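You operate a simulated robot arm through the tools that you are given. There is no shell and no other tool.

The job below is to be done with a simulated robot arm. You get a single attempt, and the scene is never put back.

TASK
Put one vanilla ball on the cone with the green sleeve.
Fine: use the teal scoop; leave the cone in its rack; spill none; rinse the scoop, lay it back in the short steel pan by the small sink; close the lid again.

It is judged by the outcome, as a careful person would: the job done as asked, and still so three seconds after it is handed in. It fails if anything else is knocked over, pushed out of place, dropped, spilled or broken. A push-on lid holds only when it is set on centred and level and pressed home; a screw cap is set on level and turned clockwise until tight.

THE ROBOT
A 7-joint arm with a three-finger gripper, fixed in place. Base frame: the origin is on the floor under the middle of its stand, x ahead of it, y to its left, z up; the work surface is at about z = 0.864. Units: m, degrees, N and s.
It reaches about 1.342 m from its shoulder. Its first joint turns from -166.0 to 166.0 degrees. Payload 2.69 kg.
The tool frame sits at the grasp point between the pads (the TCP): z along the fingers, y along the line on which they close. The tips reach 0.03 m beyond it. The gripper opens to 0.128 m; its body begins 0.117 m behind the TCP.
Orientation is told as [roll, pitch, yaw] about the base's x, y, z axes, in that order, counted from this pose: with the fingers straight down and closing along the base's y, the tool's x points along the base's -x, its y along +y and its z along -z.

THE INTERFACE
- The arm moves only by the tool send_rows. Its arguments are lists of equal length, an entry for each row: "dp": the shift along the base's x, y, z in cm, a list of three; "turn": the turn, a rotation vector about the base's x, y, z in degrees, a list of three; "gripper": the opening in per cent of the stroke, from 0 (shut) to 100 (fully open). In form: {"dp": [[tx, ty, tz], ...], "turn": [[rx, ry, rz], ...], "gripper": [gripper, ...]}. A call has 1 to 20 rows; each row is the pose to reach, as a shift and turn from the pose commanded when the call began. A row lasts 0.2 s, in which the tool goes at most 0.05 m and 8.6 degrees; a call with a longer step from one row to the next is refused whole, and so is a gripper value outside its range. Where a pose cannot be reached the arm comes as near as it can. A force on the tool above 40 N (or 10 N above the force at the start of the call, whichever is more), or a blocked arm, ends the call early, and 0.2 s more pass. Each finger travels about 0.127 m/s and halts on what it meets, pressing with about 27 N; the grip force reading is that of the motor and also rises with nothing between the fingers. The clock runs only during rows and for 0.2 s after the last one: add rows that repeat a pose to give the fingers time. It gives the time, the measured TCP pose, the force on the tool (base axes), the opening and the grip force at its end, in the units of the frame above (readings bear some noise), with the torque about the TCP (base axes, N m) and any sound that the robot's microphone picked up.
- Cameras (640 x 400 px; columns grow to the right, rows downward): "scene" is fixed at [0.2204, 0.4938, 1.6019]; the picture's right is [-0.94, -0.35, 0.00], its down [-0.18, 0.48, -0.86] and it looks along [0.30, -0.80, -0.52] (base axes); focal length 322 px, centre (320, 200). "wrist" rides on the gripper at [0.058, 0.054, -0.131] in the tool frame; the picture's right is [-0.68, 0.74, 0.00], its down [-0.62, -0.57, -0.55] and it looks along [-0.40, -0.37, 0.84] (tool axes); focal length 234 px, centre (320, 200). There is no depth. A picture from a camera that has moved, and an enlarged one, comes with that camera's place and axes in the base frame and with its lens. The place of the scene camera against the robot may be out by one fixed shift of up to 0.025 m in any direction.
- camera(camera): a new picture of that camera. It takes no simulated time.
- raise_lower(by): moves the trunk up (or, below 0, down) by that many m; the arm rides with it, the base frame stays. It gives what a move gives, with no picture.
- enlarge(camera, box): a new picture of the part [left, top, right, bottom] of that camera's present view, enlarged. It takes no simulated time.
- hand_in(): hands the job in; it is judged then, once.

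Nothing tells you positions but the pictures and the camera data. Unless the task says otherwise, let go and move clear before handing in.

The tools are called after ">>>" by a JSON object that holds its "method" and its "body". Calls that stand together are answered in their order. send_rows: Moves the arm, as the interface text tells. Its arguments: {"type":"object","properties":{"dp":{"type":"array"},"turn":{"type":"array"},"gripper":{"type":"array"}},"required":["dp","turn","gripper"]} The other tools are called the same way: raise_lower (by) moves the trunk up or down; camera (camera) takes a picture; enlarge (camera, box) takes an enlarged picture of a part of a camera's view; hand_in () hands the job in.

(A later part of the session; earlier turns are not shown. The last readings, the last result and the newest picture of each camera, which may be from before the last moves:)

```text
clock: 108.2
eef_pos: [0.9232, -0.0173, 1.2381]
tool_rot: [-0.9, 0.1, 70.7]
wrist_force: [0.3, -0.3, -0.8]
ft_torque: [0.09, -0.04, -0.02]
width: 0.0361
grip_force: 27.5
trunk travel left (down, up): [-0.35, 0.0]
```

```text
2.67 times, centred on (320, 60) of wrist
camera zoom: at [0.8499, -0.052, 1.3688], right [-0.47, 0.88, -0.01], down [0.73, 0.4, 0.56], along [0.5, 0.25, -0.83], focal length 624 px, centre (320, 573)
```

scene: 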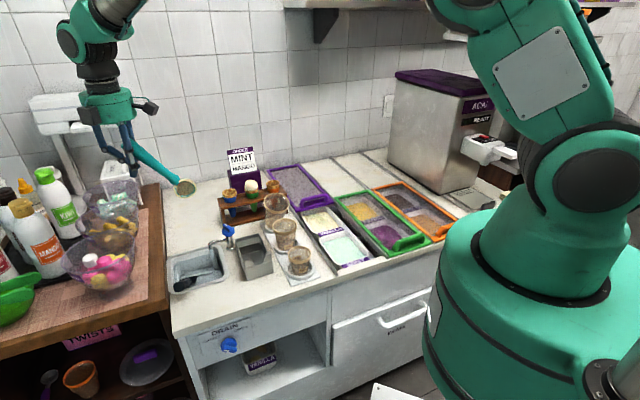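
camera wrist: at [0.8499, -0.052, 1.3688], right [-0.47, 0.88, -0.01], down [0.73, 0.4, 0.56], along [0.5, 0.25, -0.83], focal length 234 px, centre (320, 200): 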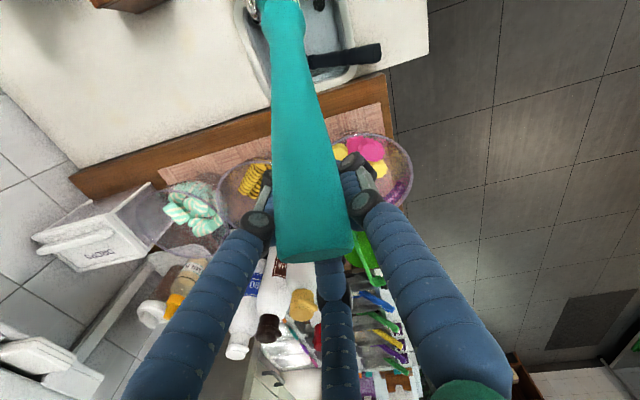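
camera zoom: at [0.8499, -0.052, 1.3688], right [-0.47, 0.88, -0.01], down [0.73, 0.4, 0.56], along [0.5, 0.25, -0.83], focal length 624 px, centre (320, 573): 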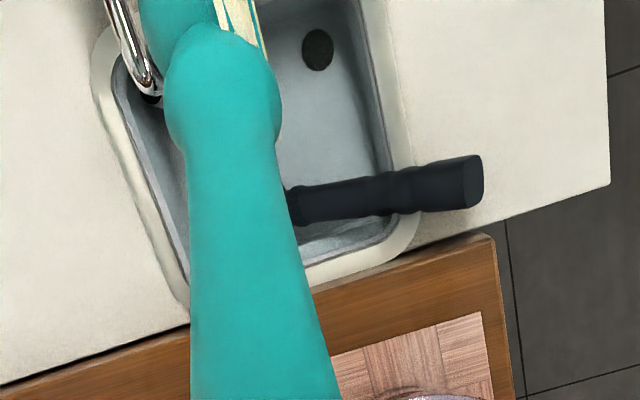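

The basin holds water near the standpipe level with the stream running into it. I'll tilt the hand so the scoop's handle hangs vertically with the bowl lowest, which lets me dip it cleanly.

>>> {"method": "send_rows", "body": {"dp": [[-0.5, -0.5, 0], [-1, -1, 0], [-1.5, -1.5, 0], [-2, -2, 0], [-2.5, -2.5, 0]], "turn": [[5.2, -5.2, 0], [10.5, -10.5, 0], [15.7, -15.7, 0], [21, -21, 0], [26.2, -26.2, 0]], "gripper": [0, 0, 0, 0, 0]}}

>>> {"method": "camera", "body": {"camera": "scene"}}

>>> {"method": "enlarge", "body": {"camera": "scene", "box": [80, 90, 220, 210]}}

>>> {"method": "camera", "body": {"camera": "wrist"}}

```text
clock: 109.3
eef_pos: [0.898, -0.0431, 1.2396]
tool_rot: [-19.2, -32.9, 75.8]
wrist_force: [-0.1, -0.3, -1.0]
ft_torque: [0.02, -0.04, 0.02]
width: 0.036
grip_force: 26.7
trunk travel left (down, up): [-0.35, 0.0]
```

```text
taken
```

scene: 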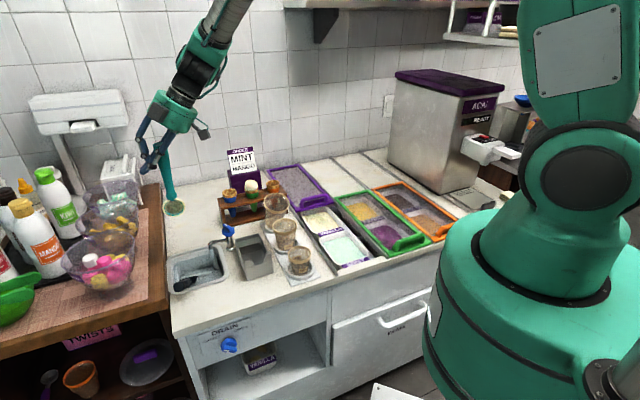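

```text
3.33 times, centred on (150, 150) of scene
camera zoom: at [0.2204, 0.4938, 1.6019], right [-0.94, -0.35, 0.0], down [-0.18, 0.48, -0.86], along [0.3, -0.8, -0.52], focal length 1072 px, centre (887, 367)
```

zoom: 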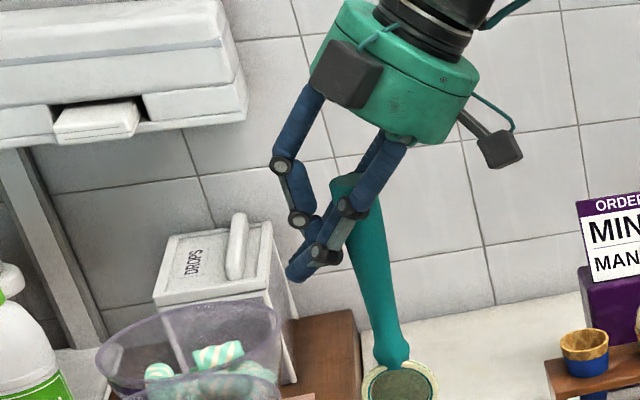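

```text
taken
camera wrist: at [0.7806, -0.1222, 1.2969], right [-0.5, 0.85, 0.16], down [0.38, 0.04, 0.93], along [0.78, 0.53, -0.34], focal length 234 px, centre (320, 200)
```

wrist: 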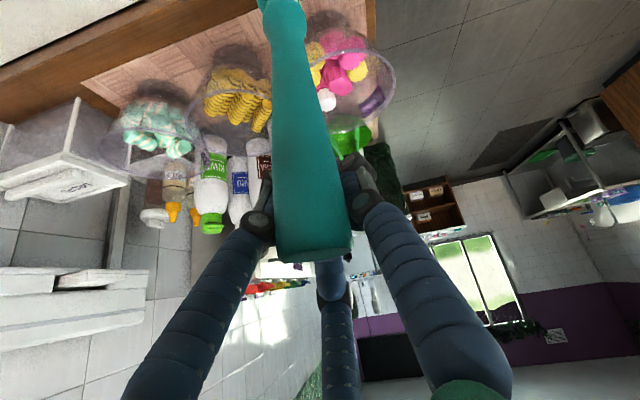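

The scoop now hangs straight down with the bowl lowest. I'll move it over the open part of the basin between the stream and the black scoop, and lower it to just above the rim.

>>> {"method": "send_rows", "body": {"dp": [[-0.2, -2, -2], [-0.35, -4.2, -4], [-0.35, -4.2, -8], [-0.35, -4.2, -12], [-0.35, -4.2, -16], [-0.35, -4.2, -19]], "turn": [[0, 0, 0], [0, 0, 0], [0, 0, 0], [0, 0, 0], [0, 0, 0], [0, 0, 0]], "gripper": [0, 0, 0, 0, 0, 0]}}

>>> {"method": "enlarge", "body": {"camera": "scene", "box": [140, 200, 260, 300]}}

>>> {"method": "camera", "body": {"camera": "wrist"}}

```text
clock: 110.8
eef_pos: [0.8936, -0.0837, 1.0491]
tool_rot: [-19.1, -32.8, 75.9]
wrist_force: [-0.1, 0.1, -1.2]
ft_torque: [0.04, 0.0, -0.01]
width: 0.0362
grip_force: 26.4
trunk travel left (down, up): [-0.35, 0.0]
```

```text
4.00 times, centred on (200, 250) of scene
camera zoom: at [0.2204, 0.4938, 1.6019], right [-0.94, -0.35, 0.0], down [-0.18, 0.48, -0.86], along [0.3, -0.8, -0.52], focal length 1286 px, centre (800, 0)
```

zoom: 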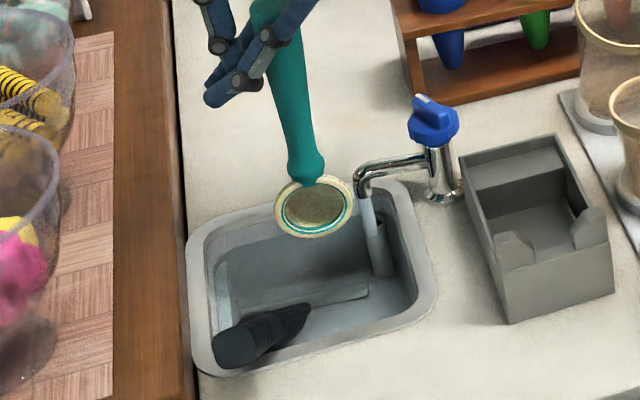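

```text
taken
camera wrist: at [0.777, -0.1638, 1.107], right [-0.5, 0.85, 0.17], down [0.38, 0.04, 0.93], along [0.78, 0.53, -0.34], focal length 234 px, centre (320, 200)
```

wrist: 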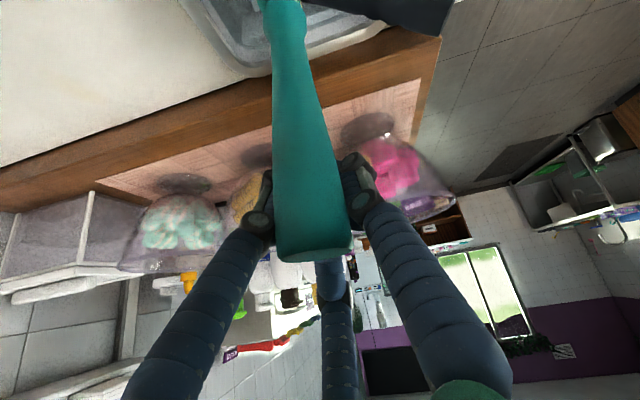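

The bowl is right above the open water next to the stream. Lowering it into the basin now.

>>> {"method": "send_rows", "body": {"dp": [[0, 0, -2.5], [0, 0, -5], [0, 0, -7.5], [0, 0, -9.3]], "turn": [[0, 0, 0], [0, 0, 0], [0, 0, 0], [0, 0, 0]], "gripper": [0, 0, 0, 0]}}

>>> {"method": "enlarge", "body": {"camera": "scene", "box": [160, 215, 240, 295]}}

```text
clock: 111.8
eef_pos: [0.8938, -0.0848, 0.9575]
tool_rot: [-19.2, -32.9, 75.9]
wrist_force: [-0.1, 0.1, -1.2]
ft_torque: [0.02, 0.05, 0.06]
width: 0.0361
grip_force: 27.1
trunk travel left (down, up): [-0.35, 0.0]
```

```text
5.00 times, centred on (200, 255) of scene
camera zoom: at [0.2204, 0.4938, 1.6019], right [-0.94, -0.35, 0.0], down [-0.18, 0.48, -0.86], along [0.3, -0.8, -0.52], focal length 1608 px, centre (920, -75)
```

zoom: 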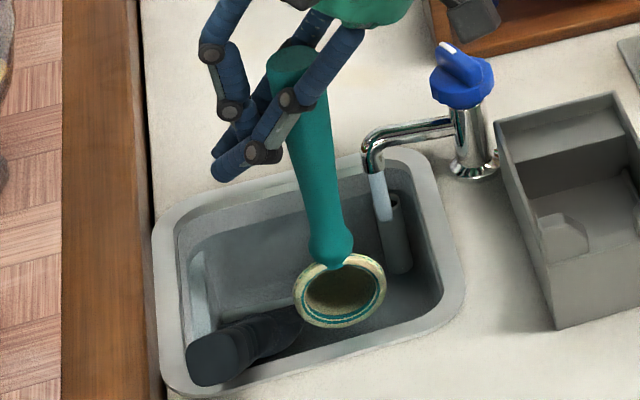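

The basin is actually dry apart from the stream, so I'll rinse directly under the spout. First I'll straighten the scoop in the grip by turning the hand upright while the bowl is braced gently against the basin's side wall.

>>> {"method": "send_rows", "body": {"dp": [[-0.4, -0.4, -0.1], [-0.8, -0.8, -0.2], [-1.2, -1.2, -0.4], [-1.6, -1.6, -0.6], [-2, -2, -0.7]], "turn": [[-3.7, 3.7, 0], [-7.4, 7.4, 0], [-11.1, 11.1, 0], [-14.8, 14.8, 0], [-18.4, 18.4, 0]], "gripper": [0, 0, 0, 0, 0]}}

>>> {"method": "enlarge", "body": {"camera": "scene", "box": [160, 205, 240, 285]}}

>>> {"method": "camera", "body": {"camera": "wrist"}}

```text
clock: 113.0
eef_pos: [0.8744, -0.1033, 0.9493]
tool_rot: [-5.8, -9.8, 70.9]
wrist_force: [0.3, 0.5, 0.1]
ft_torque: [-0.01, -0.04, 0.04]
width: 0.0316
grip_force: 27.1
trunk travel left (down, up): [-0.35, 0.0]
```

```text
5.00 times, centred on (200, 245) of scene
camera zoom: at [0.2204, 0.4938, 1.6019], right [-0.94, -0.35, 0.0], down [-0.18, 0.48, -0.86], along [0.3, -0.8, -0.52], focal length 1608 px, centre (920, -25)
```

zoom: 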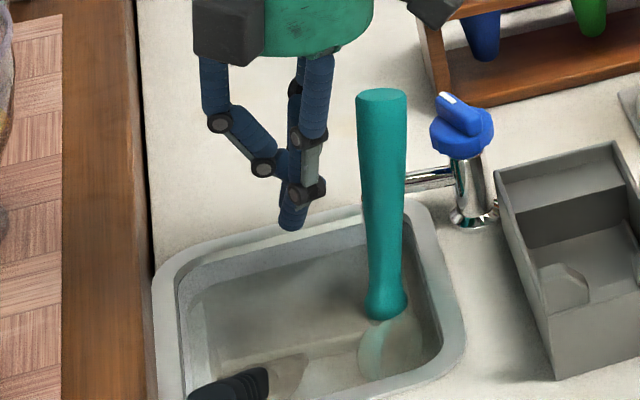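

```text
taken
camera wrist: at [0.7846, -0.156, 1.0617], right [-0.47, 0.88, 0.04], down [0.64, 0.31, 0.7], along [0.6, 0.36, -0.71], focal length 234 px, centre (320, 200)
```

wrist: 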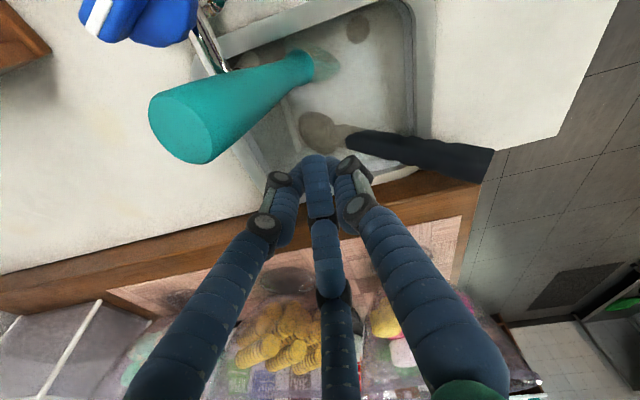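

The scoop slipped out of the grip and is now standing in the basin, leaning by the spout, with its bowl under water, which has turned milky as it rinses. The hand is empty; I'll look closely before re-grasping.

>>> {"method": "enlarge", "body": {"camera": "scene", "box": [180, 210, 240, 280]}}

>>> {"method": "enlarge", "body": {"camera": "wrist", "box": [130, 0, 430, 200]}}

>>> {"method": "camera", "body": {"camera": "scene"}}

```text
5.71 times, centred on (210, 245) of scene
camera zoom: at [0.2204, 0.4938, 1.6019], right [-0.94, -0.35, 0.0], down [-0.18, 0.48, -0.86], along [0.3, -0.8, -0.52], focal length 1838 px, centre (949, -57)
```

zoom: 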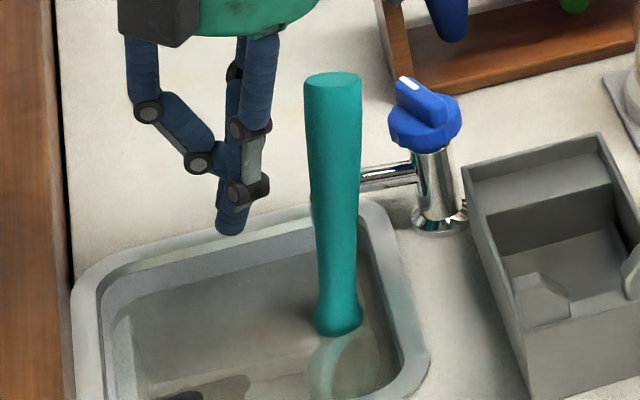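

```text
2.00 times, centred on (280, 100) of wrist
camera zoom: at [0.7846, -0.156, 1.0617], right [-0.47, 0.88, 0.04], down [0.64, 0.31, 0.7], along [0.6, 0.36, -0.71], focal length 468 px, centre (400, 400)
```

zoom: 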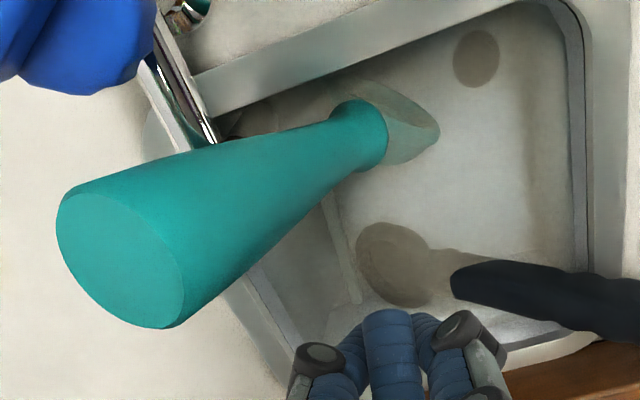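

```text
taken
```

scene: 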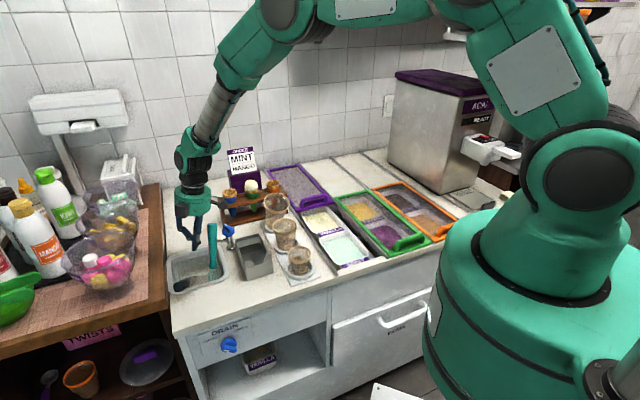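

The bowl is soaking in the basin and the handle stands up, leaning on the spout; this is a good chance to re-grasp it properly. I'll raise the empty hand clear, then open it and turn it to the orientation that matches the original grasp.

>>> {"method": "send_rows", "body": {"dp": [[0.2, 0.2, 2], [0.5, 0.5, 5], [0.5, 0.5, 9], [0.5, 0.5, 13], [0.5, 0.5, 17]], "turn": [[0, 0, 0], [-2, 2, 0], [-4, 4, 0], [-6, 6, 0], [-8, 8, 0]], "gripper": [0, 0, 0, 0, 0]}}

>>> {"method": "send_rows", "body": {"dp": [[0, 0, 0], [0, 0, 0], [0, 0, 0], [0, 0, 0], [0, 0, 0], [0, 0, 0], [0, 0, 0], [0, 0, 0], [0, 0, 0], [0, 0, 0], [0, 0, 0]], "turn": [[0, 0, 8.2], [0, 0, 16.4], [0, 0, 24.6], [0, 0, 32.8], [0, 0, 41], [0, 0, 49.2], [0, 0, 57.4], [0, 0, 65.6], [0, 0, 73.8], [0, 0, 82], [0, 0, 90]], "gripper": [20, 40, 50, 55, 60, 60, 60, 60, 60, 60, 60]}}

>>> {"method": "camera", "body": {"camera": "wrist"}}

>>> {"method": "enlarge", "body": {"camera": "scene", "box": [180, 210, 240, 280]}}

```text
clock: 114.2
eef_pos: [0.8778, -0.0983, 1.12]
tool_rot: [-0.8, 0.3, 70.6]
wrist_force: [-0.8, 0.2, -0.2]
ft_torque: [0.01, -0.02, 0.03]
width: 0.0314
grip_force: 27.0
trunk travel left (down, up): [-0.35, 0.0]
```

```text
clock: 116.5
eef_pos: [0.8785, -0.0989, 1.1189]
tool_rot: [-0.9, 0.3, 160.6]
wrist_force: [0.0, 0.0, -0.1]
ft_torque: [0.0, 0.0, -0.01]
width: 0.0769
grip_force: 0.1
trunk travel left (down, up): [-0.35, 0.0]
```

```text
taken
camera wrist: at [0.9146, -0.1699, 1.2495], right [-0.88, -0.47, -0.02], down [-0.4, 0.73, 0.56], along [-0.25, 0.5, -0.83], focal length 234 px, centre (320, 200)
```

wrist: 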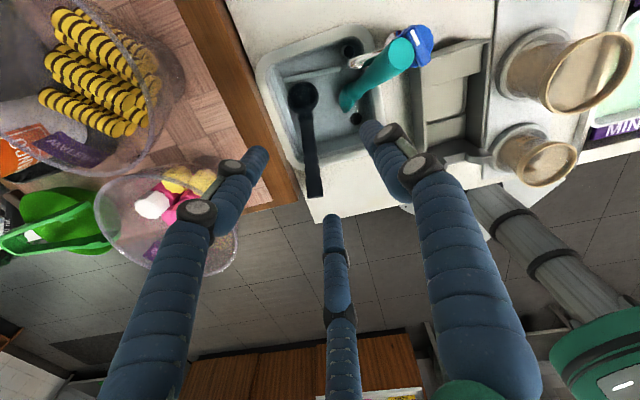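

```text
5.71 times, centred on (210, 245) of scene
camera zoom: at [0.2204, 0.4938, 1.6019], right [-0.94, -0.35, 0.0], down [-0.18, 0.48, -0.86], along [0.3, -0.8, -0.52], focal length 1838 px, centre (949, -57)
```

zoom: 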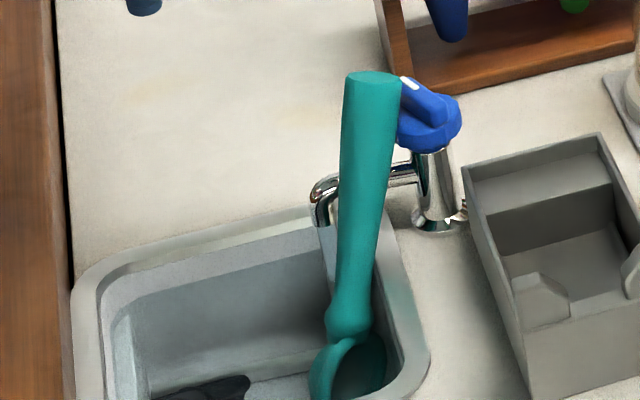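

That orientation is reachable. The scoop settled against the tap with its bowl in now-clear water and looks clean inside. I'll zoom in to locate it exactly.

>>> {"method": "enlarge", "body": {"camera": "scene", "box": [180, 235, 240, 285]}}

>>> {"method": "enlarge", "body": {"camera": "wrist", "box": [310, 10, 460, 140]}}

```text
8.00 times, centred on (210, 260) of scene
camera zoom: at [0.2204, 0.4938, 1.6019], right [-0.94, -0.35, 0.0], down [-0.18, 0.48, -0.86], along [0.3, -0.8, -0.52], focal length 2573 px, centre (1200, -280)
```

zoom: 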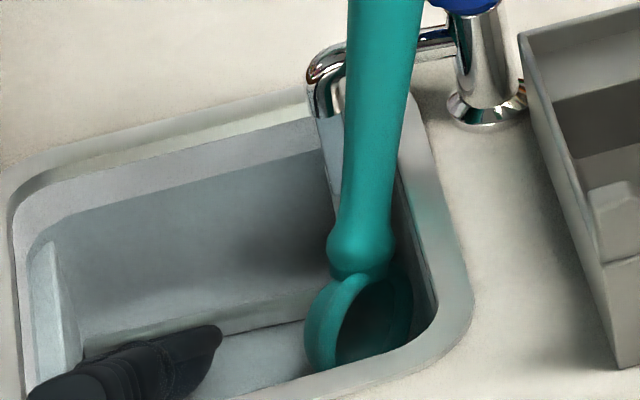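

```text
3.08 times, centred on (385, 75) of wrist
camera zoom: at [0.9146, -0.1699, 1.2495], right [-0.88, -0.47, -0.02], down [-0.4, 0.73, 0.56], along [-0.25, 0.5, -0.83], focal length 720 px, centre (120, 585)
```

zoom: 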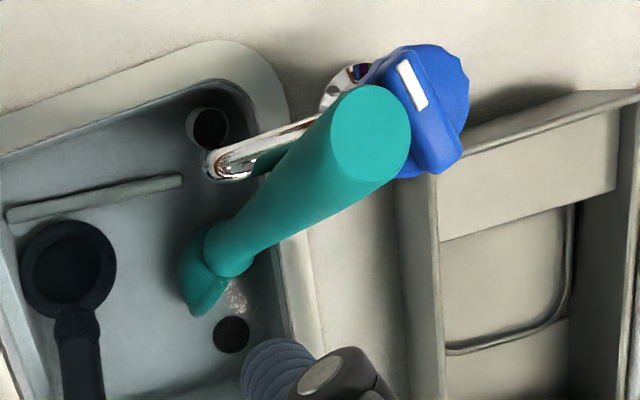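

The bowl looks clean now. The handle leans against the tap knob, so I'll pinch just its top end with the fingertips, with the fingers placed clear of the knob; first I turn the hand and move above the handle's end.

>>> {"method": "send_rows", "body": {"dp": [[0, 0, 0], [0, 0, 0], [0, 0, 0], [0, 0, 0], [0, 0, 0], [-0.5, -1, 0], [-1, -2, 0], [-1.5, -3, 0], [-2, -4, 0], [-2.5, -5.2, 0], [-3, -6.5, 0], [-3.4, -7.8, 0], [-3.8, -9, 0], [-4, -9.6, 0]], "turn": [[0, 0, -8.3], [0, 0, -16.6], [0, 0, -24.9], [0, 0, -33.2], [0, 0, -41.5], [0, 0, -49.8], [0, 0, -58], [0, 0, -66], [0, 0, -74], [0, 0, -82], [0, 0, -90], [0, 0, -98], [0, 0, -107], [0, 0, -115.6]], "gripper": [50, 50, 50, 50, 50, 50, 50, 50, 50, 50, 50, 50, 50, 50]}}

>>> {"method": "send_rows", "body": {"dp": [[0, 0, -2], [0, 0, -4], [0, 0, -6], [0, 0, -7]], "turn": [[0, 0, 0], [0, 0, 0], [0, 0, 0], [0, 0, 0]], "gripper": [50, 50, 50, 50]}}

>>> {"method": "enlarge", "body": {"camera": "wrist", "box": [230, 60, 430, 260]}}

>>> {"method": "enlarge", "body": {"camera": "scene", "box": [180, 195, 250, 265]}}

```text
refused: row 13 steps farther than a row can; nothing moved
```

```text
clock: 117.5
eef_pos: [0.8784, -0.0977, 1.048]
tool_rot: [-1.0, 0.3, 160.5]
wrist_force: [0.4, -0.2, 1.1]
ft_torque: [-0.01, -0.02, 0.01]
width: 0.064
grip_force: 0.0
trunk travel left (down, up): [-0.35, 0.0]
```

```text
2.00 times, centred on (330, 160) of wrist
camera zoom: at [0.9148, -0.1697, 1.1794], right [-0.88, -0.47, -0.02], down [-0.4, 0.73, 0.55], along [-0.25, 0.5, -0.83], focal length 468 px, centre (300, 280)
```

zoom: 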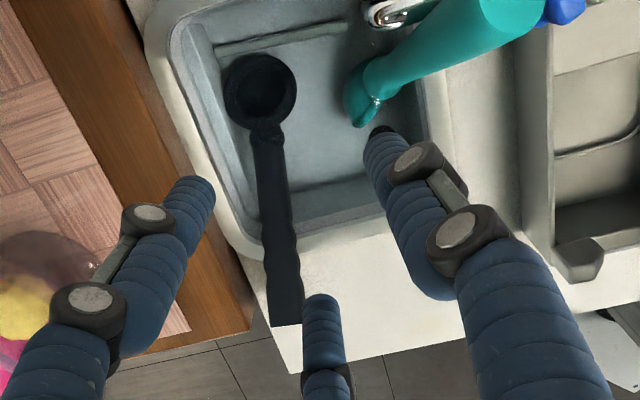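

```text
5.71 times, centred on (215, 230) of scene
camera zoom: at [0.2204, 0.4938, 1.6019], right [-0.94, -0.35, 0.0], down [-0.18, 0.48, -0.86], along [0.3, -0.8, -0.52], focal length 1838 px, centre (920, 29)
```

zoom: 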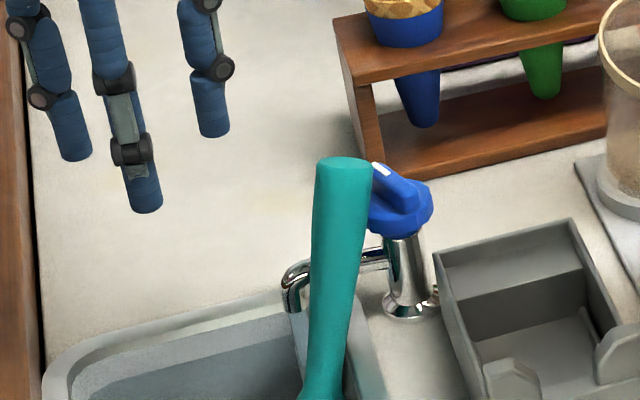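

The first move was refused and only the descent ran, harmlessly beside the sink. I'll redo the turn and the sideways move at a safe height.

>>> {"method": "send_rows", "body": {"dp": [[0, 0, 2], [0, 0, 4], [0, 0, 4], [0, 0, 4], [0, 0, 4], [-0.5, -1, 4], [-1, -2, 4], [-1.5, -3, 4], [-2, -4, 4], [-2.5, -5.2, 4], [-3, -6.5, 4], [-3.4, -7.8, 4], [-3.8, -9, 4], [-4, -9.7, 4]], "turn": [[0, 0, -8.25], [0, 0, -16.5], [0, 0, -24.8], [0, 0, -33], [0, 0, -41.3], [0, 0, -49.5], [0, 0, -57.8], [0, 0, -66], [0, 0, -74.3], [0, 0, -82.5], [0, 0, -90.8], [0, 0, -99], [0, 0, -107.3], [0, 0, -115.5]], "gripper": [50, 50, 50, 50, 50, 50, 50, 50, 50, 50, 50, 50, 50, 50]}}

>>> {"method": "enlarge", "body": {"camera": "wrist", "box": [230, 60, 430, 260]}}

>>> {"method": "enlarge", "body": {"camera": "scene", "box": [180, 175, 260, 265]}}

```text
clock: 120.5
eef_pos: [0.8396, -0.197, 1.0894]
tool_rot: [-0.8, 0.4, 44.8]
wrist_force: [-0.2, 0.2, -0.5]
ft_torque: [0.0, -0.01, 0.04]
width: 0.064
grip_force: 0.1
trunk travel left (down, up): [-0.35, 0.0]
```

```text
2.00 times, centred on (330, 160) of wrist
camera zoom: at [0.7582, -0.1963, 1.2197], right [-0.04, 1.0, -0.02], down [0.83, 0.04, 0.55], along [0.56, 0.01, -0.83], focal length 468 px, centre (300, 280)
```

zoom: 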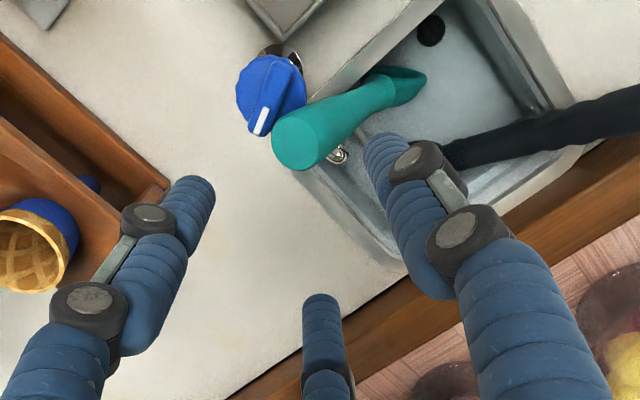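

```text
4.44 times, centred on (220, 220) of scene
camera zoom: at [0.2204, 0.4938, 1.6019], right [-0.94, -0.35, 0.0], down [-0.18, 0.48, -0.86], along [0.3, -0.8, -0.52], focal length 1429 px, centre (764, 111)
```

zoom: 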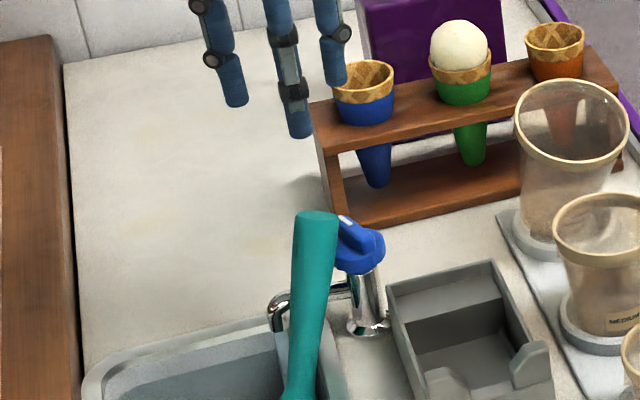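

The handle's end is centred under the hand, next to the knob. I'll descend so only the fingertips reach its top end, then look.

>>> {"method": "send_rows", "body": {"dp": [[-0.2, 0.1, -3], [-0.3, 0.2, -6], [-0.3, 0.2, -9], [-0.3, 0.2, -10.8]], "turn": [[0.4, 0, 0], [0.8, -0.3, 0], [0.8, -0.3, 0], [0.8, -0.3, 0]], "gripper": [50, 50, 50, 50]}}

>>> {"method": "enlarge", "body": {"camera": "wrist", "box": [230, 60, 430, 260]}}

>>> {"method": "enlarge", "body": {"camera": "scene", "box": [180, 195, 250, 265]}}

```text
clock: 121.5
eef_pos: [0.836, -0.1956, 0.9816]
tool_rot: [-0.5, -0.5, 45.0]
wrist_force: [-0.6, -0.2, 0.2]
ft_torque: [0.04, 0.01, -0.01]
width: 0.0638
grip_force: 0.2
trunk travel left (down, up): [-0.35, 0.0]
```

```text
2.00 times, centred on (330, 160) of wrist
camera zoom: at [0.7549, -0.1969, 1.1111], right [-0.04, 1.0, 0.0], down [0.83, 0.04, 0.56], along [0.56, 0.02, -0.83], focal length 468 px, centre (300, 280)
```

zoom: 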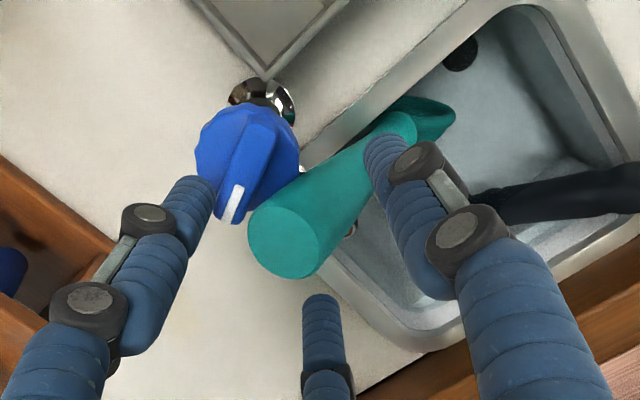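

```text
5.71 times, centred on (215, 230) of scene
camera zoom: at [0.2204, 0.4938, 1.6019], right [-0.94, -0.35, 0.0], down [-0.18, 0.48, -0.86], along [0.3, -0.8, -0.52], focal length 1838 px, centre (920, 29)
```

zoom: 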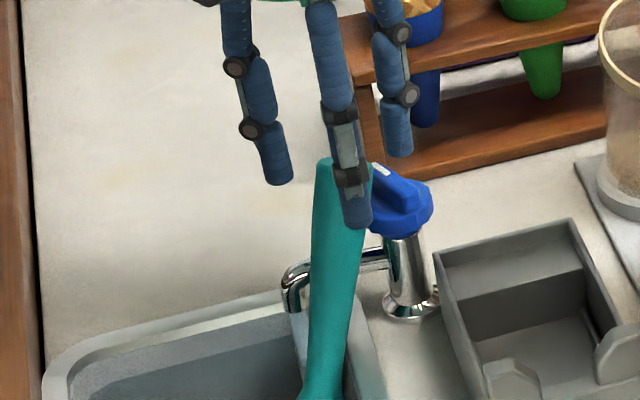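

One finger would close onto the knob's bar, so I'll turn the hand 13° to steer that finger clear, recentre slightly, then close on the handle's tip.

>>> {"method": "send_rows", "body": {"dp": [[0, -0.2, 0], [0, -0.4, 0], [0, -0.4, 0]], "turn": [[0, 0, 7], [0, 0, 14], [0, 0, 14]], "gripper": [50, 50, 45]}}

>>> {"method": "enlarge", "body": {"camera": "wrist", "box": [230, 60, 430, 260]}}

```text
clock: 122.3
eef_pos: [0.8343, -0.1991, 0.9825]
tool_rot: [-0.5, -0.5, 59.2]
wrist_force: [0.3, 0.4, 0.6]
ft_torque: [-0.02, 0.0, -0.02]
width: 0.0577
grip_force: 0.0
trunk travel left (down, up): [-0.35, 0.0]
```

```text
2.00 times, centred on (330, 160) of wrist
camera zoom: at [0.7572, -0.2205, 1.1115], right [-0.28, 0.96, 0.0], down [0.79, 0.24, 0.56], along [0.54, 0.16, -0.83], focal length 468 px, centre (300, 280)
```

zoom: 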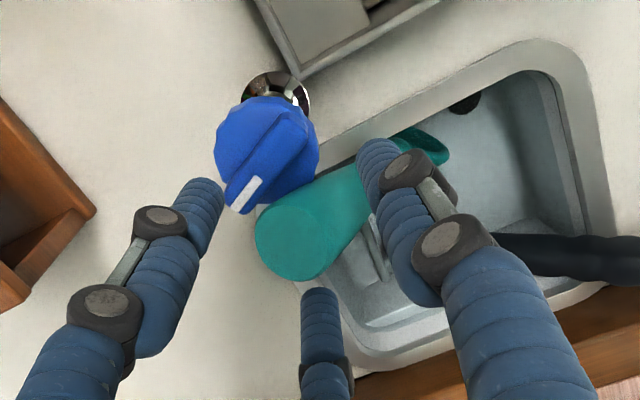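

The knob's bar end would still be close to that finger. I'll turn another 18° so it clears, and check again.

>>> {"method": "send_rows", "body": {"dp": [[0, 0, 0], [0, 0, 0], [0, 0, 0]], "turn": [[0, 0, 8], [0, 0, 16], [0, 0, 18]], "gripper": [45, 45, 40]}}

>>> {"method": "enlarge", "body": {"camera": "wrist", "box": [230, 60, 430, 260]}}

>>> {"method": "enlarge", "body": {"camera": "scene", "box": [195, 200, 245, 250]}}

```text
clock: 123.2
eef_pos: [0.8354, -0.1981, 0.9831]
tool_rot: [-0.5, -0.5, 77.0]
wrist_force: [0.9, 0.5, 0.4]
ft_torque: [-0.01, 0.02, -0.01]
width: 0.0511
grip_force: 0.1
trunk travel left (down, up): [-0.35, 0.0]
```

```text
2.00 times, centred on (330, 160) of wrist
camera zoom: at [0.7686, -0.2432, 1.1113], right [-0.57, 0.82, 0.0], down [0.68, 0.47, 0.56], along [0.46, 0.32, -0.83], focal length 468 px, centre (300, 280)
```

zoom: 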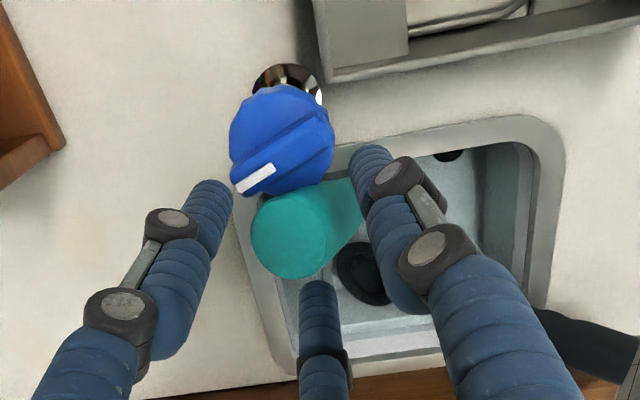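

```text
8.00 times, centred on (220, 225) of scene
camera zoom: at [0.2204, 0.4938, 1.6019], right [-0.94, -0.35, 0.0], down [-0.18, 0.48, -0.86], along [0.3, -0.8, -0.52], focal length 2573 px, centre (1120, 0)
```

zoom: 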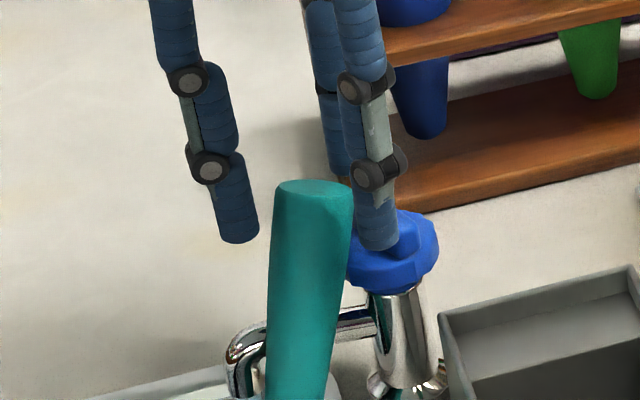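

The left finger now clears the bar. I'll close gently on the handle's top.

>>> {"method": "send_rows", "body": {"dp": [[0, 0, 0], [0, 0, 0], [0, 0, 0], [0, 0, 0], [0, 0, 0], [0, 0, 0]], "turn": [[0, 0, 0], [0, 0, 0], [0, 0, 0], [0, 0, 0], [0, 0, 0], [0, 0, 0]], "gripper": [35, 30, 26, 22, 18, 14]}}

>>> {"method": "enlarge", "body": {"camera": "wrist", "box": [230, 60, 430, 260]}}

>>> {"method": "enlarge", "body": {"camera": "scene", "box": [180, 195, 260, 275]}}

```text
clock: 124.5
eef_pos: [0.8363, -0.1982, 0.9821]
tool_rot: [-0.6, -0.5, 76.9]
wrist_force: [6.6, 7.5, 2.4]
ft_torque: [0.28, -0.29, -0.03]
width: 0.0323
grip_force: 10.3
trunk travel left (down, up): [-0.35, 0.0]
```

```text
2.00 times, centred on (330, 160) of wrist
camera zoom: at [0.7691, -0.2426, 1.1118], right [-0.57, 0.82, 0.0], down [0.68, 0.47, 0.56], along [0.46, 0.32, -0.83], focal length 468 px, centre (300, 280)
```

zoom: 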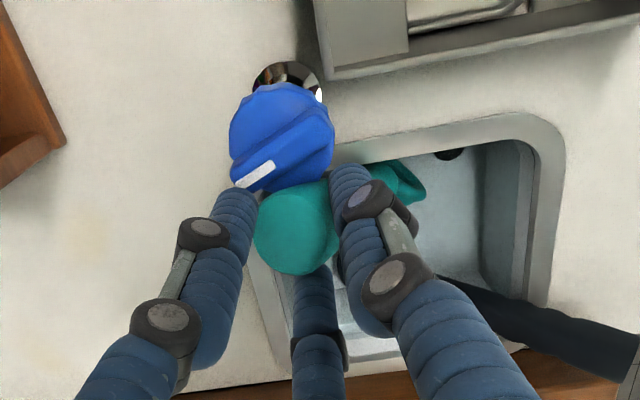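

```text
5.00 times, centred on (220, 235) of scene
camera zoom: at [0.2204, 0.4938, 1.6019], right [-0.94, -0.35, 0.0], down [-0.18, 0.48, -0.86], along [0.3, -0.8, -0.52], focal length 1608 px, centre (820, 25)
```

zoom: 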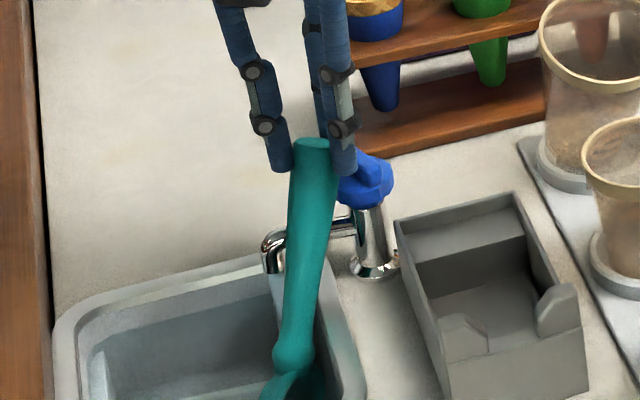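

The fingertips are on the handle. I'll tighten and then lift it a little away from the knob.

>>> {"method": "send_rows", "body": {"dp": [[0, 0, 0], [0, 0, 0], [0, 0, 0]], "turn": [[0, 0, 0], [0, 0, 0], [0, 0, 0]], "gripper": [8, 3, 0]}}

>>> {"method": "enlarge", "body": {"camera": "wrist", "box": [230, 60, 430, 260]}}

```text
clock: 125.3
eef_pos: [0.8373, -0.1983, 0.9824]
tool_rot: [-0.7, -0.6, 77.1]
wrist_force: [8.0, 11.7, 5.3]
ft_torque: [0.51, -0.46, -0.02]
width: 0.0306
grip_force: 26.8
trunk travel left (down, up): [-0.35, 0.0]
```

```text
2.00 times, centred on (330, 160) of wrist
camera zoom: at [0.7691, -0.2423, 1.1119], right [-0.57, 0.82, 0.0], down [0.68, 0.47, 0.56], along [0.46, 0.32, -0.83], focal length 468 px, centre (300, 280)
```

zoom: 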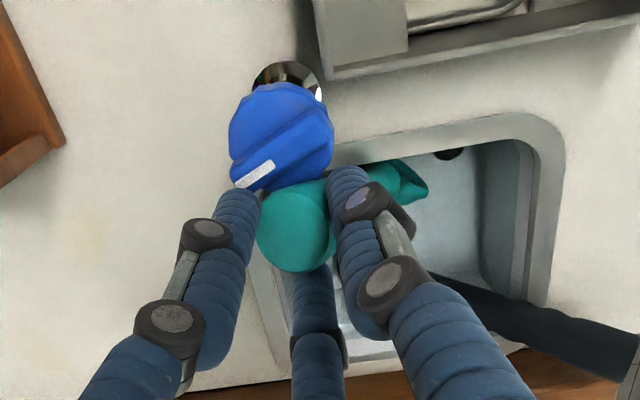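

Gripped at the tip. I'll lift a little, moving away from the tap, and watch that the handle follows.

>>> {"method": "send_rows", "body": {"dp": [[0.2, 0.2, 0.3], [0.5, 0.5, 0.7], [0.9, 0.9, 1.2], [1.4, 1.4, 1.8]], "turn": [[0, 0, 0], [0, 0, 0], [0, 0, 0], [0, 0, 0]], "gripper": [0, 0, 0, 0]}}

>>> {"method": "enlarge", "body": {"camera": "wrist", "box": [230, 60, 430, 260]}}

>>> {"method": "enlarge", "body": {"camera": "scene", "box": [180, 195, 260, 275]}}

```text
clock: 126.3
eef_pos: [0.8497, -0.1839, 1.0]
tool_rot: [-0.5, -0.5, 77.0]
wrist_force: [-0.3, 0.2, -0.9]
ft_torque: [-0.07, -0.04, -0.01]
width: 0.029
grip_force: 27.0
trunk travel left (down, up): [-0.35, 0.0]
```

```text
2.00 times, centred on (330, 160) of wrist
camera zoom: at [0.7825, -0.2293, 1.1296], right [-0.57, 0.82, 0.0], down [0.68, 0.47, 0.56], along [0.46, 0.32, -0.83], focal length 468 px, centre (300, 280)
```

zoom: 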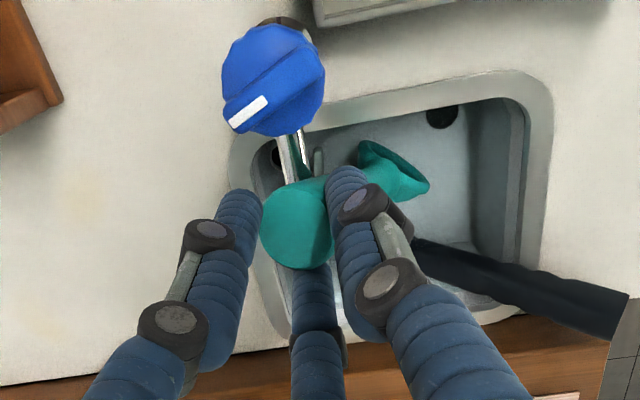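

```text
5.00 times, centred on (220, 235) of scene
camera zoom: at [0.2204, 0.4938, 1.6019], right [-0.94, -0.35, 0.0], down [-0.18, 0.48, -0.86], along [0.3, -0.8, -0.52], focal length 1608 px, centre (820, 25)
```

zoom: 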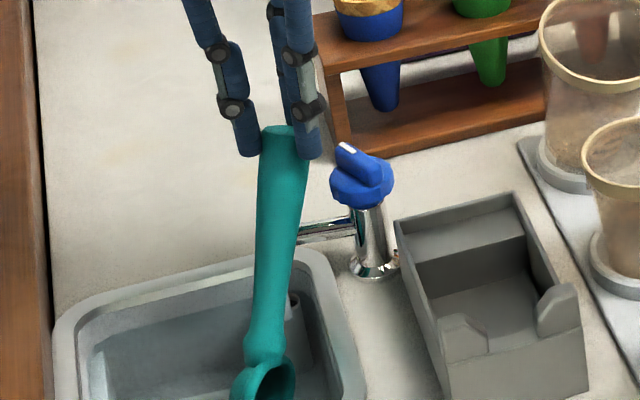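

The scoop is free of the tap and held by its tip. I'll lift it straight out of the basin slowly and check that the bowl is clean.

>>> {"method": "send_rows", "body": {"dp": [[0.3, 0.3, 1.5], [0.5, 0.5, 3.5], [0.5, 0.5, 6], [0.5, 0.5, 9], [0.5, 0.5, 12], [0.5, 0.5, 15], [0.5, 0.5, 18], [0.5, 0.5, 21]], "turn": [[0, 0, 0], [0, 0, 0], [0, 0, 0], [0, 0, 0], [0, 0, 0], [0, 0, 0], [0, 0, 0], [0, 0, 0]], "gripper": [0, 0, 0, 0, 0, 0, 0, 0]}}

>>> {"method": "enlarge", "body": {"camera": "scene", "box": [150, 130, 270, 230]}}

>>> {"method": "enlarge", "body": {"camera": "wrist", "box": [230, 60, 430, 260]}}

```text
clock: 128.2
eef_pos: [0.8538, -0.1787, 1.2104]
tool_rot: [-0.7, -0.6, 76.9]
wrist_force: [0.0, 0.0, -2.5]
ft_torque: [-0.08, 0.01, -0.01]
width: 0.0289
grip_force: 27.4
trunk travel left (down, up): [-0.35, 0.0]
```

```text
4.00 times, centred on (210, 180) of scene
camera zoom: at [0.2204, 0.4938, 1.6019], right [-0.94, -0.35, 0.0], down [-0.18, 0.48, -0.86], along [0.3, -0.8, -0.52], focal length 1286 px, centre (760, 280)
```

zoom: 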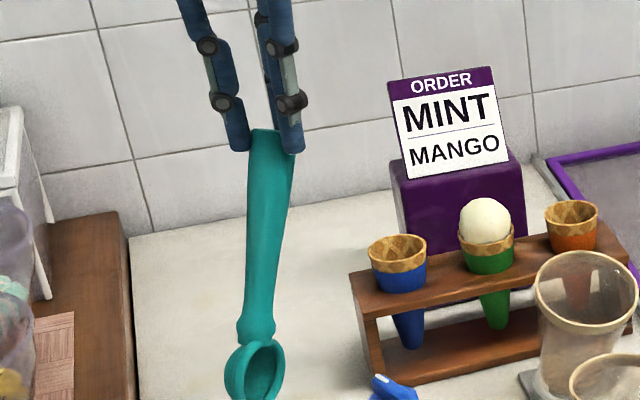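

```text
2.00 times, centred on (330, 160) of wrist
camera zoom: at [0.7869, -0.2233, 1.3398], right [-0.57, 0.82, 0.0], down [0.68, 0.47, 0.56], along [0.46, 0.32, -0.83], focal length 468 px, centre (300, 280)
```

zoom: 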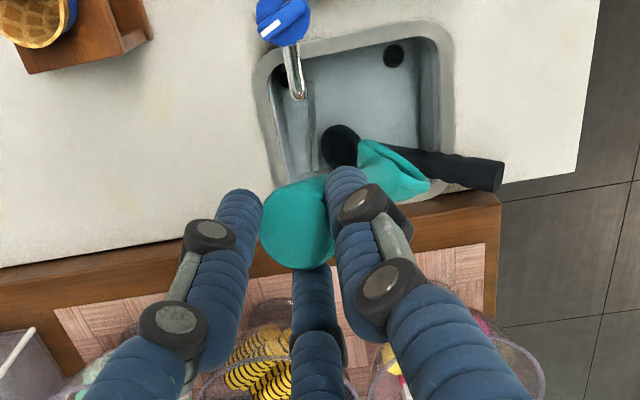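

The bowl is clean. I'll zoom in to determine the bowl's facing so I can lay it properly.

>>> {"method": "enlarge", "body": {"camera": "scene", "box": [175, 200, 215, 240]}}

>>> {"method": "enlarge", "body": {"camera": "wrist", "box": [310, 100, 390, 170]}}

>>> {"method": "enlarge", "body": {"camera": "scene", "box": [160, 215, 280, 305]}}

```text
10.00 times, centred on (195, 220) of scene
camera zoom: at [0.2204, 0.4938, 1.6019], right [-0.94, -0.35, 0.0], down [-0.18, 0.48, -0.86], along [0.3, -0.8, -0.52], focal length 3216 px, centre (1570, 0)
```

zoom: 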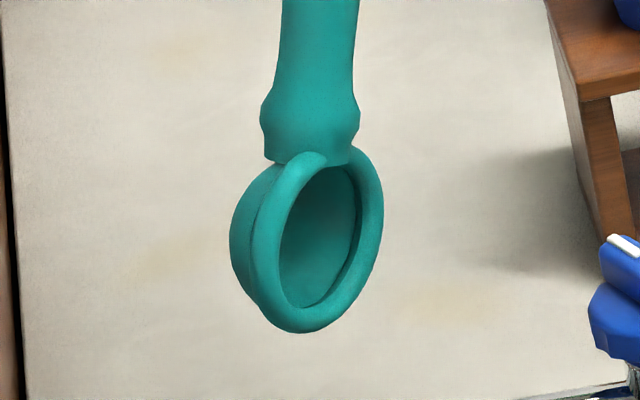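

```text
5.71 times, centred on (350, 135) of wrist
camera zoom: at [0.7869, -0.2233, 1.3398], right [-0.57, 0.82, 0.0], down [0.68, 0.47, 0.56], along [0.46, 0.32, -0.83], focal length 1338 px, centre (149, 571)
```

zoom: 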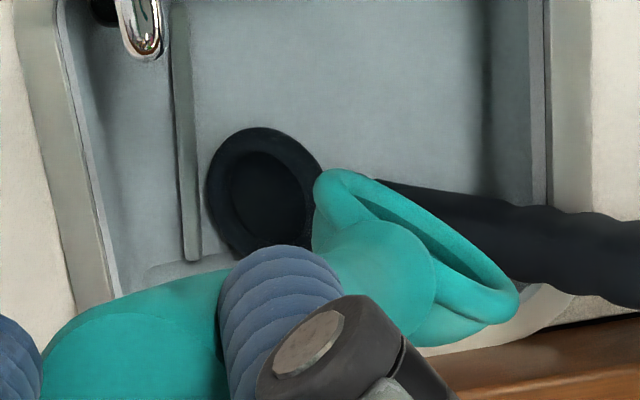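

```text
4.44 times, centred on (220, 260) of scene
camera zoom: at [0.2204, 0.4938, 1.6019], right [-0.94, -0.35, 0.0], down [-0.18, 0.48, -0.86], along [0.3, -0.8, -0.52], focal length 1429 px, centre (764, -67)
```

zoom: 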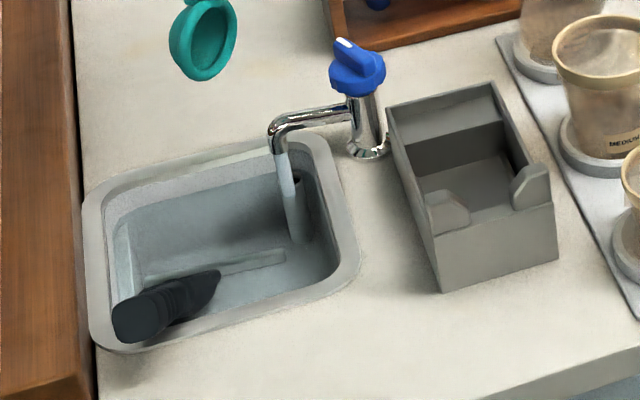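

The bowl is fully clean, facing sideways in the grip. I'll now turn the hand at height and carry the scoop over to the pan.

>>> {"method": "send_rows", "body": {"dp": [[-0.3, 0.2, 1], [-1, 0.5, 2], [-2.4, 1, 3], [-3.8, 1.6, 4], [-5.2, 2.2, 4], [-6.6, 2.9, 4], [-8, 3.5, 4], [-9.5, 4.2, 4], [-11, 4.9, 4], [-12.5, 5.5, 4], [-14, 6.2, 4], [-15.5, 6.9, 4], [-17, 7.5, 4], [-18.5, 8.2, 4], [-20, 8.9, 4], [-21.5, 9.6, 4], [-23, 10.3, 4], [-24.5, 10.9, 4], [-26, 11.6, 4], [-27.4, 12.2, 4]], "turn": [[0, 0, -8.4], [0, 0, -16.8], [0, 0, -25.2], [0, 0, -33.6], [0, 0, -42], [0, 0, -50.4], [0, 0, -58.8], [0, 0, -67.2], [0, 0, -75.6], [0, 0, -84], [0, 0, -92.4], [0, 0, -100.8], [0, 0, -109.2], [0, 0, -117.6], [0, 0, -126], [0, 0, -134.4], [0, 0, -142.8], [0, 0, -151.2], [0, 0, -159.6], [0, 0, -168]], "gripper": [0, 0, 0, 0, 0, 0, 0, 0, 0, 0, 0, 0, 0, 0, 0, 0, 0, 0, 0, 0]}}

>>> {"method": "camera", "body": {"camera": "scene"}}

>>> {"method": "camera", "body": {"camera": "wrist"}}

```text
clock: 132.3
eef_pos: [0.5811, -0.0565, 1.2505]
tool_rot: [-0.7, -0.5, -91.1]
wrist_force: [-0.3, -0.2, -1.0]
ft_torque: [0.04, -0.01, 0.0]
width: 0.029
grip_force: 26.9
trunk travel left (down, up): [-0.35, 0.0]
```

```text
taken
```

scene: 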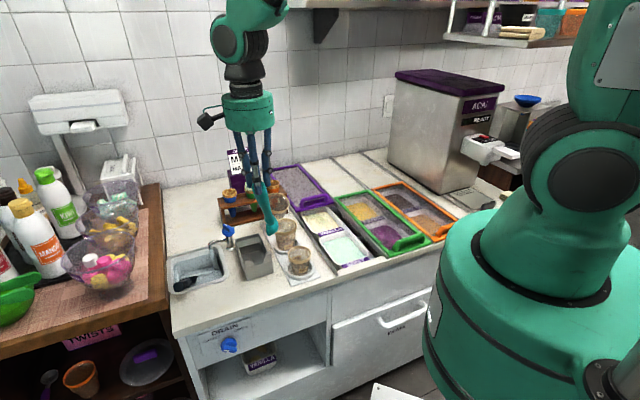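

```text
taken
camera wrist: at [0.6357, 0.0028, 1.3799], right [0.72, -0.69, 0.0], down [-0.57, -0.6, 0.56], along [-0.39, -0.4, -0.83], focal length 234 px, centre (320, 200)
```

wrist: 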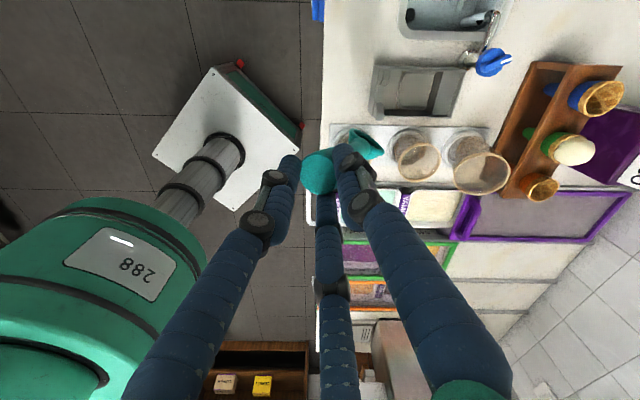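

Now I'll tilt the hand forward so the scoop takes the slope it has in the pan, still well above it.

>>> {"method": "send_rows", "body": {"dp": [[0.2, -0.2, 0], [0.5, -0.5, 0], [0.8, -0.8, 0], [1.1, -1.2, 0], [1.4, -1.7, 0], [1.4, -1.7, 0]], "turn": [[-2.8, -6.5, 0], [-5.6, -13, 0], [-8.5, -19.6, 0], [-11.3, -26.1, 0], [-14.1, -32.6, 0], [-16.95, -39.2, 0]], "gripper": [0, 0, 0, 0, 0, 0]}}

>>> {"method": "camera", "body": {"camera": "scene"}}

>>> {"method": "camera", "body": {"camera": "wrist"}}

```text
clock: 133.9
eef_pos: [0.5791, -0.0736, 1.1931]
tool_rot: [34.0, -16.1, -95.3]
wrist_force: [1.7, 0.5, -1.1]
ft_torque: [0.06, 0.21, -0.01]
width: 0.0289
grip_force: 27.1
trunk travel left (down, up): [-0.35, 0.0]
stopped in row 6: the arm was blocked; the commanded pose is now the measured one
```

```text
taken
```

scene: 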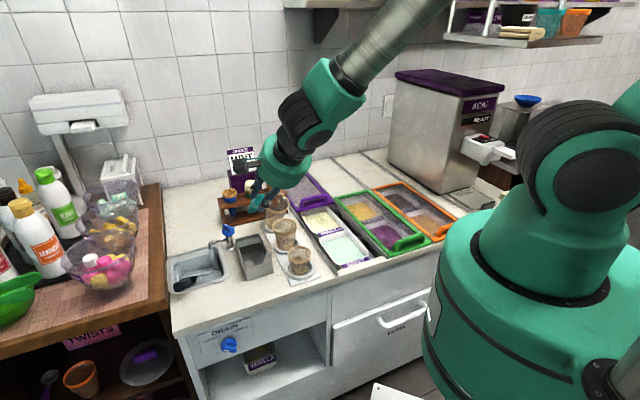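

```text
taken
camera wrist: at [0.5586, 0.0238, 1.3097], right [0.56, -0.59, 0.58], down [-0.82, -0.48, 0.3], along [0.1, -0.65, -0.75], focal length 234 px, centre (320, 200)
```

wrist: 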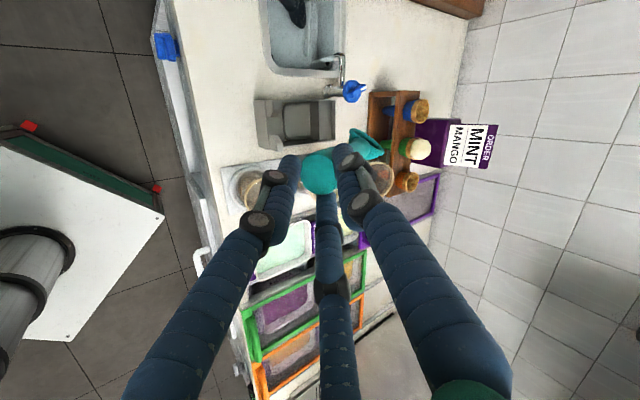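

The arm stopped slightly short, but the scoop already has almost exactly the slope it needs. I'll shift slightly outward to line up with the notch, then lower with the trunk, which keeps the orientation fixed.

>>> {"method": "send_rows", "body": {"dp": [[0.6, 0, 0], [1.2, 0, 0], [1.8, 0, 0]], "turn": [[0, 0, 0], [0, 0, 0], [0, 0, 0]], "gripper": [0, 0, 0]}}

>>> {"method": "enlarge", "body": {"camera": "wrist", "box": [230, 60, 430, 260]}}

>>> {"method": "enlarge", "body": {"camera": "scene", "box": [200, 150, 320, 290]}}

```text
clock: 134.8
eef_pos: [0.5957, -0.0735, 1.1943]
tool_rot: [34.1, -16.0, -95.1]
wrist_force: [-0.2, -0.6, -0.8]
ft_torque: [0.08, 0.06, -0.02]
width: 0.0288
grip_force: 27.1
trunk travel left (down, up): [-0.35, 0.0]
```

```text
2.00 times, centred on (330, 160) of wrist
camera zoom: at [0.575, 0.0235, 1.3116], right [0.56, -0.59, 0.58], down [-0.82, -0.48, 0.3], along [0.1, -0.65, -0.75], focal length 468 px, centre (300, 280)
```

zoom: 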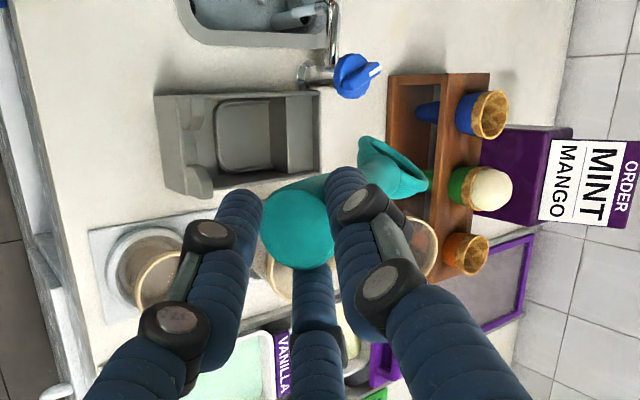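

```text
2.86 times, centred on (260, 220) of scene
camera zoom: at [0.2204, 0.4938, 1.6019], right [-0.94, -0.35, 0.0], down [-0.18, 0.48, -0.86], along [0.3, -0.8, -0.52], focal length 919 px, centre (491, 143)
```

zoom: 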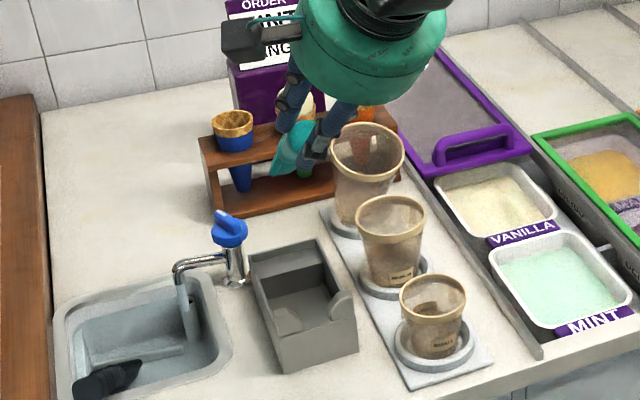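

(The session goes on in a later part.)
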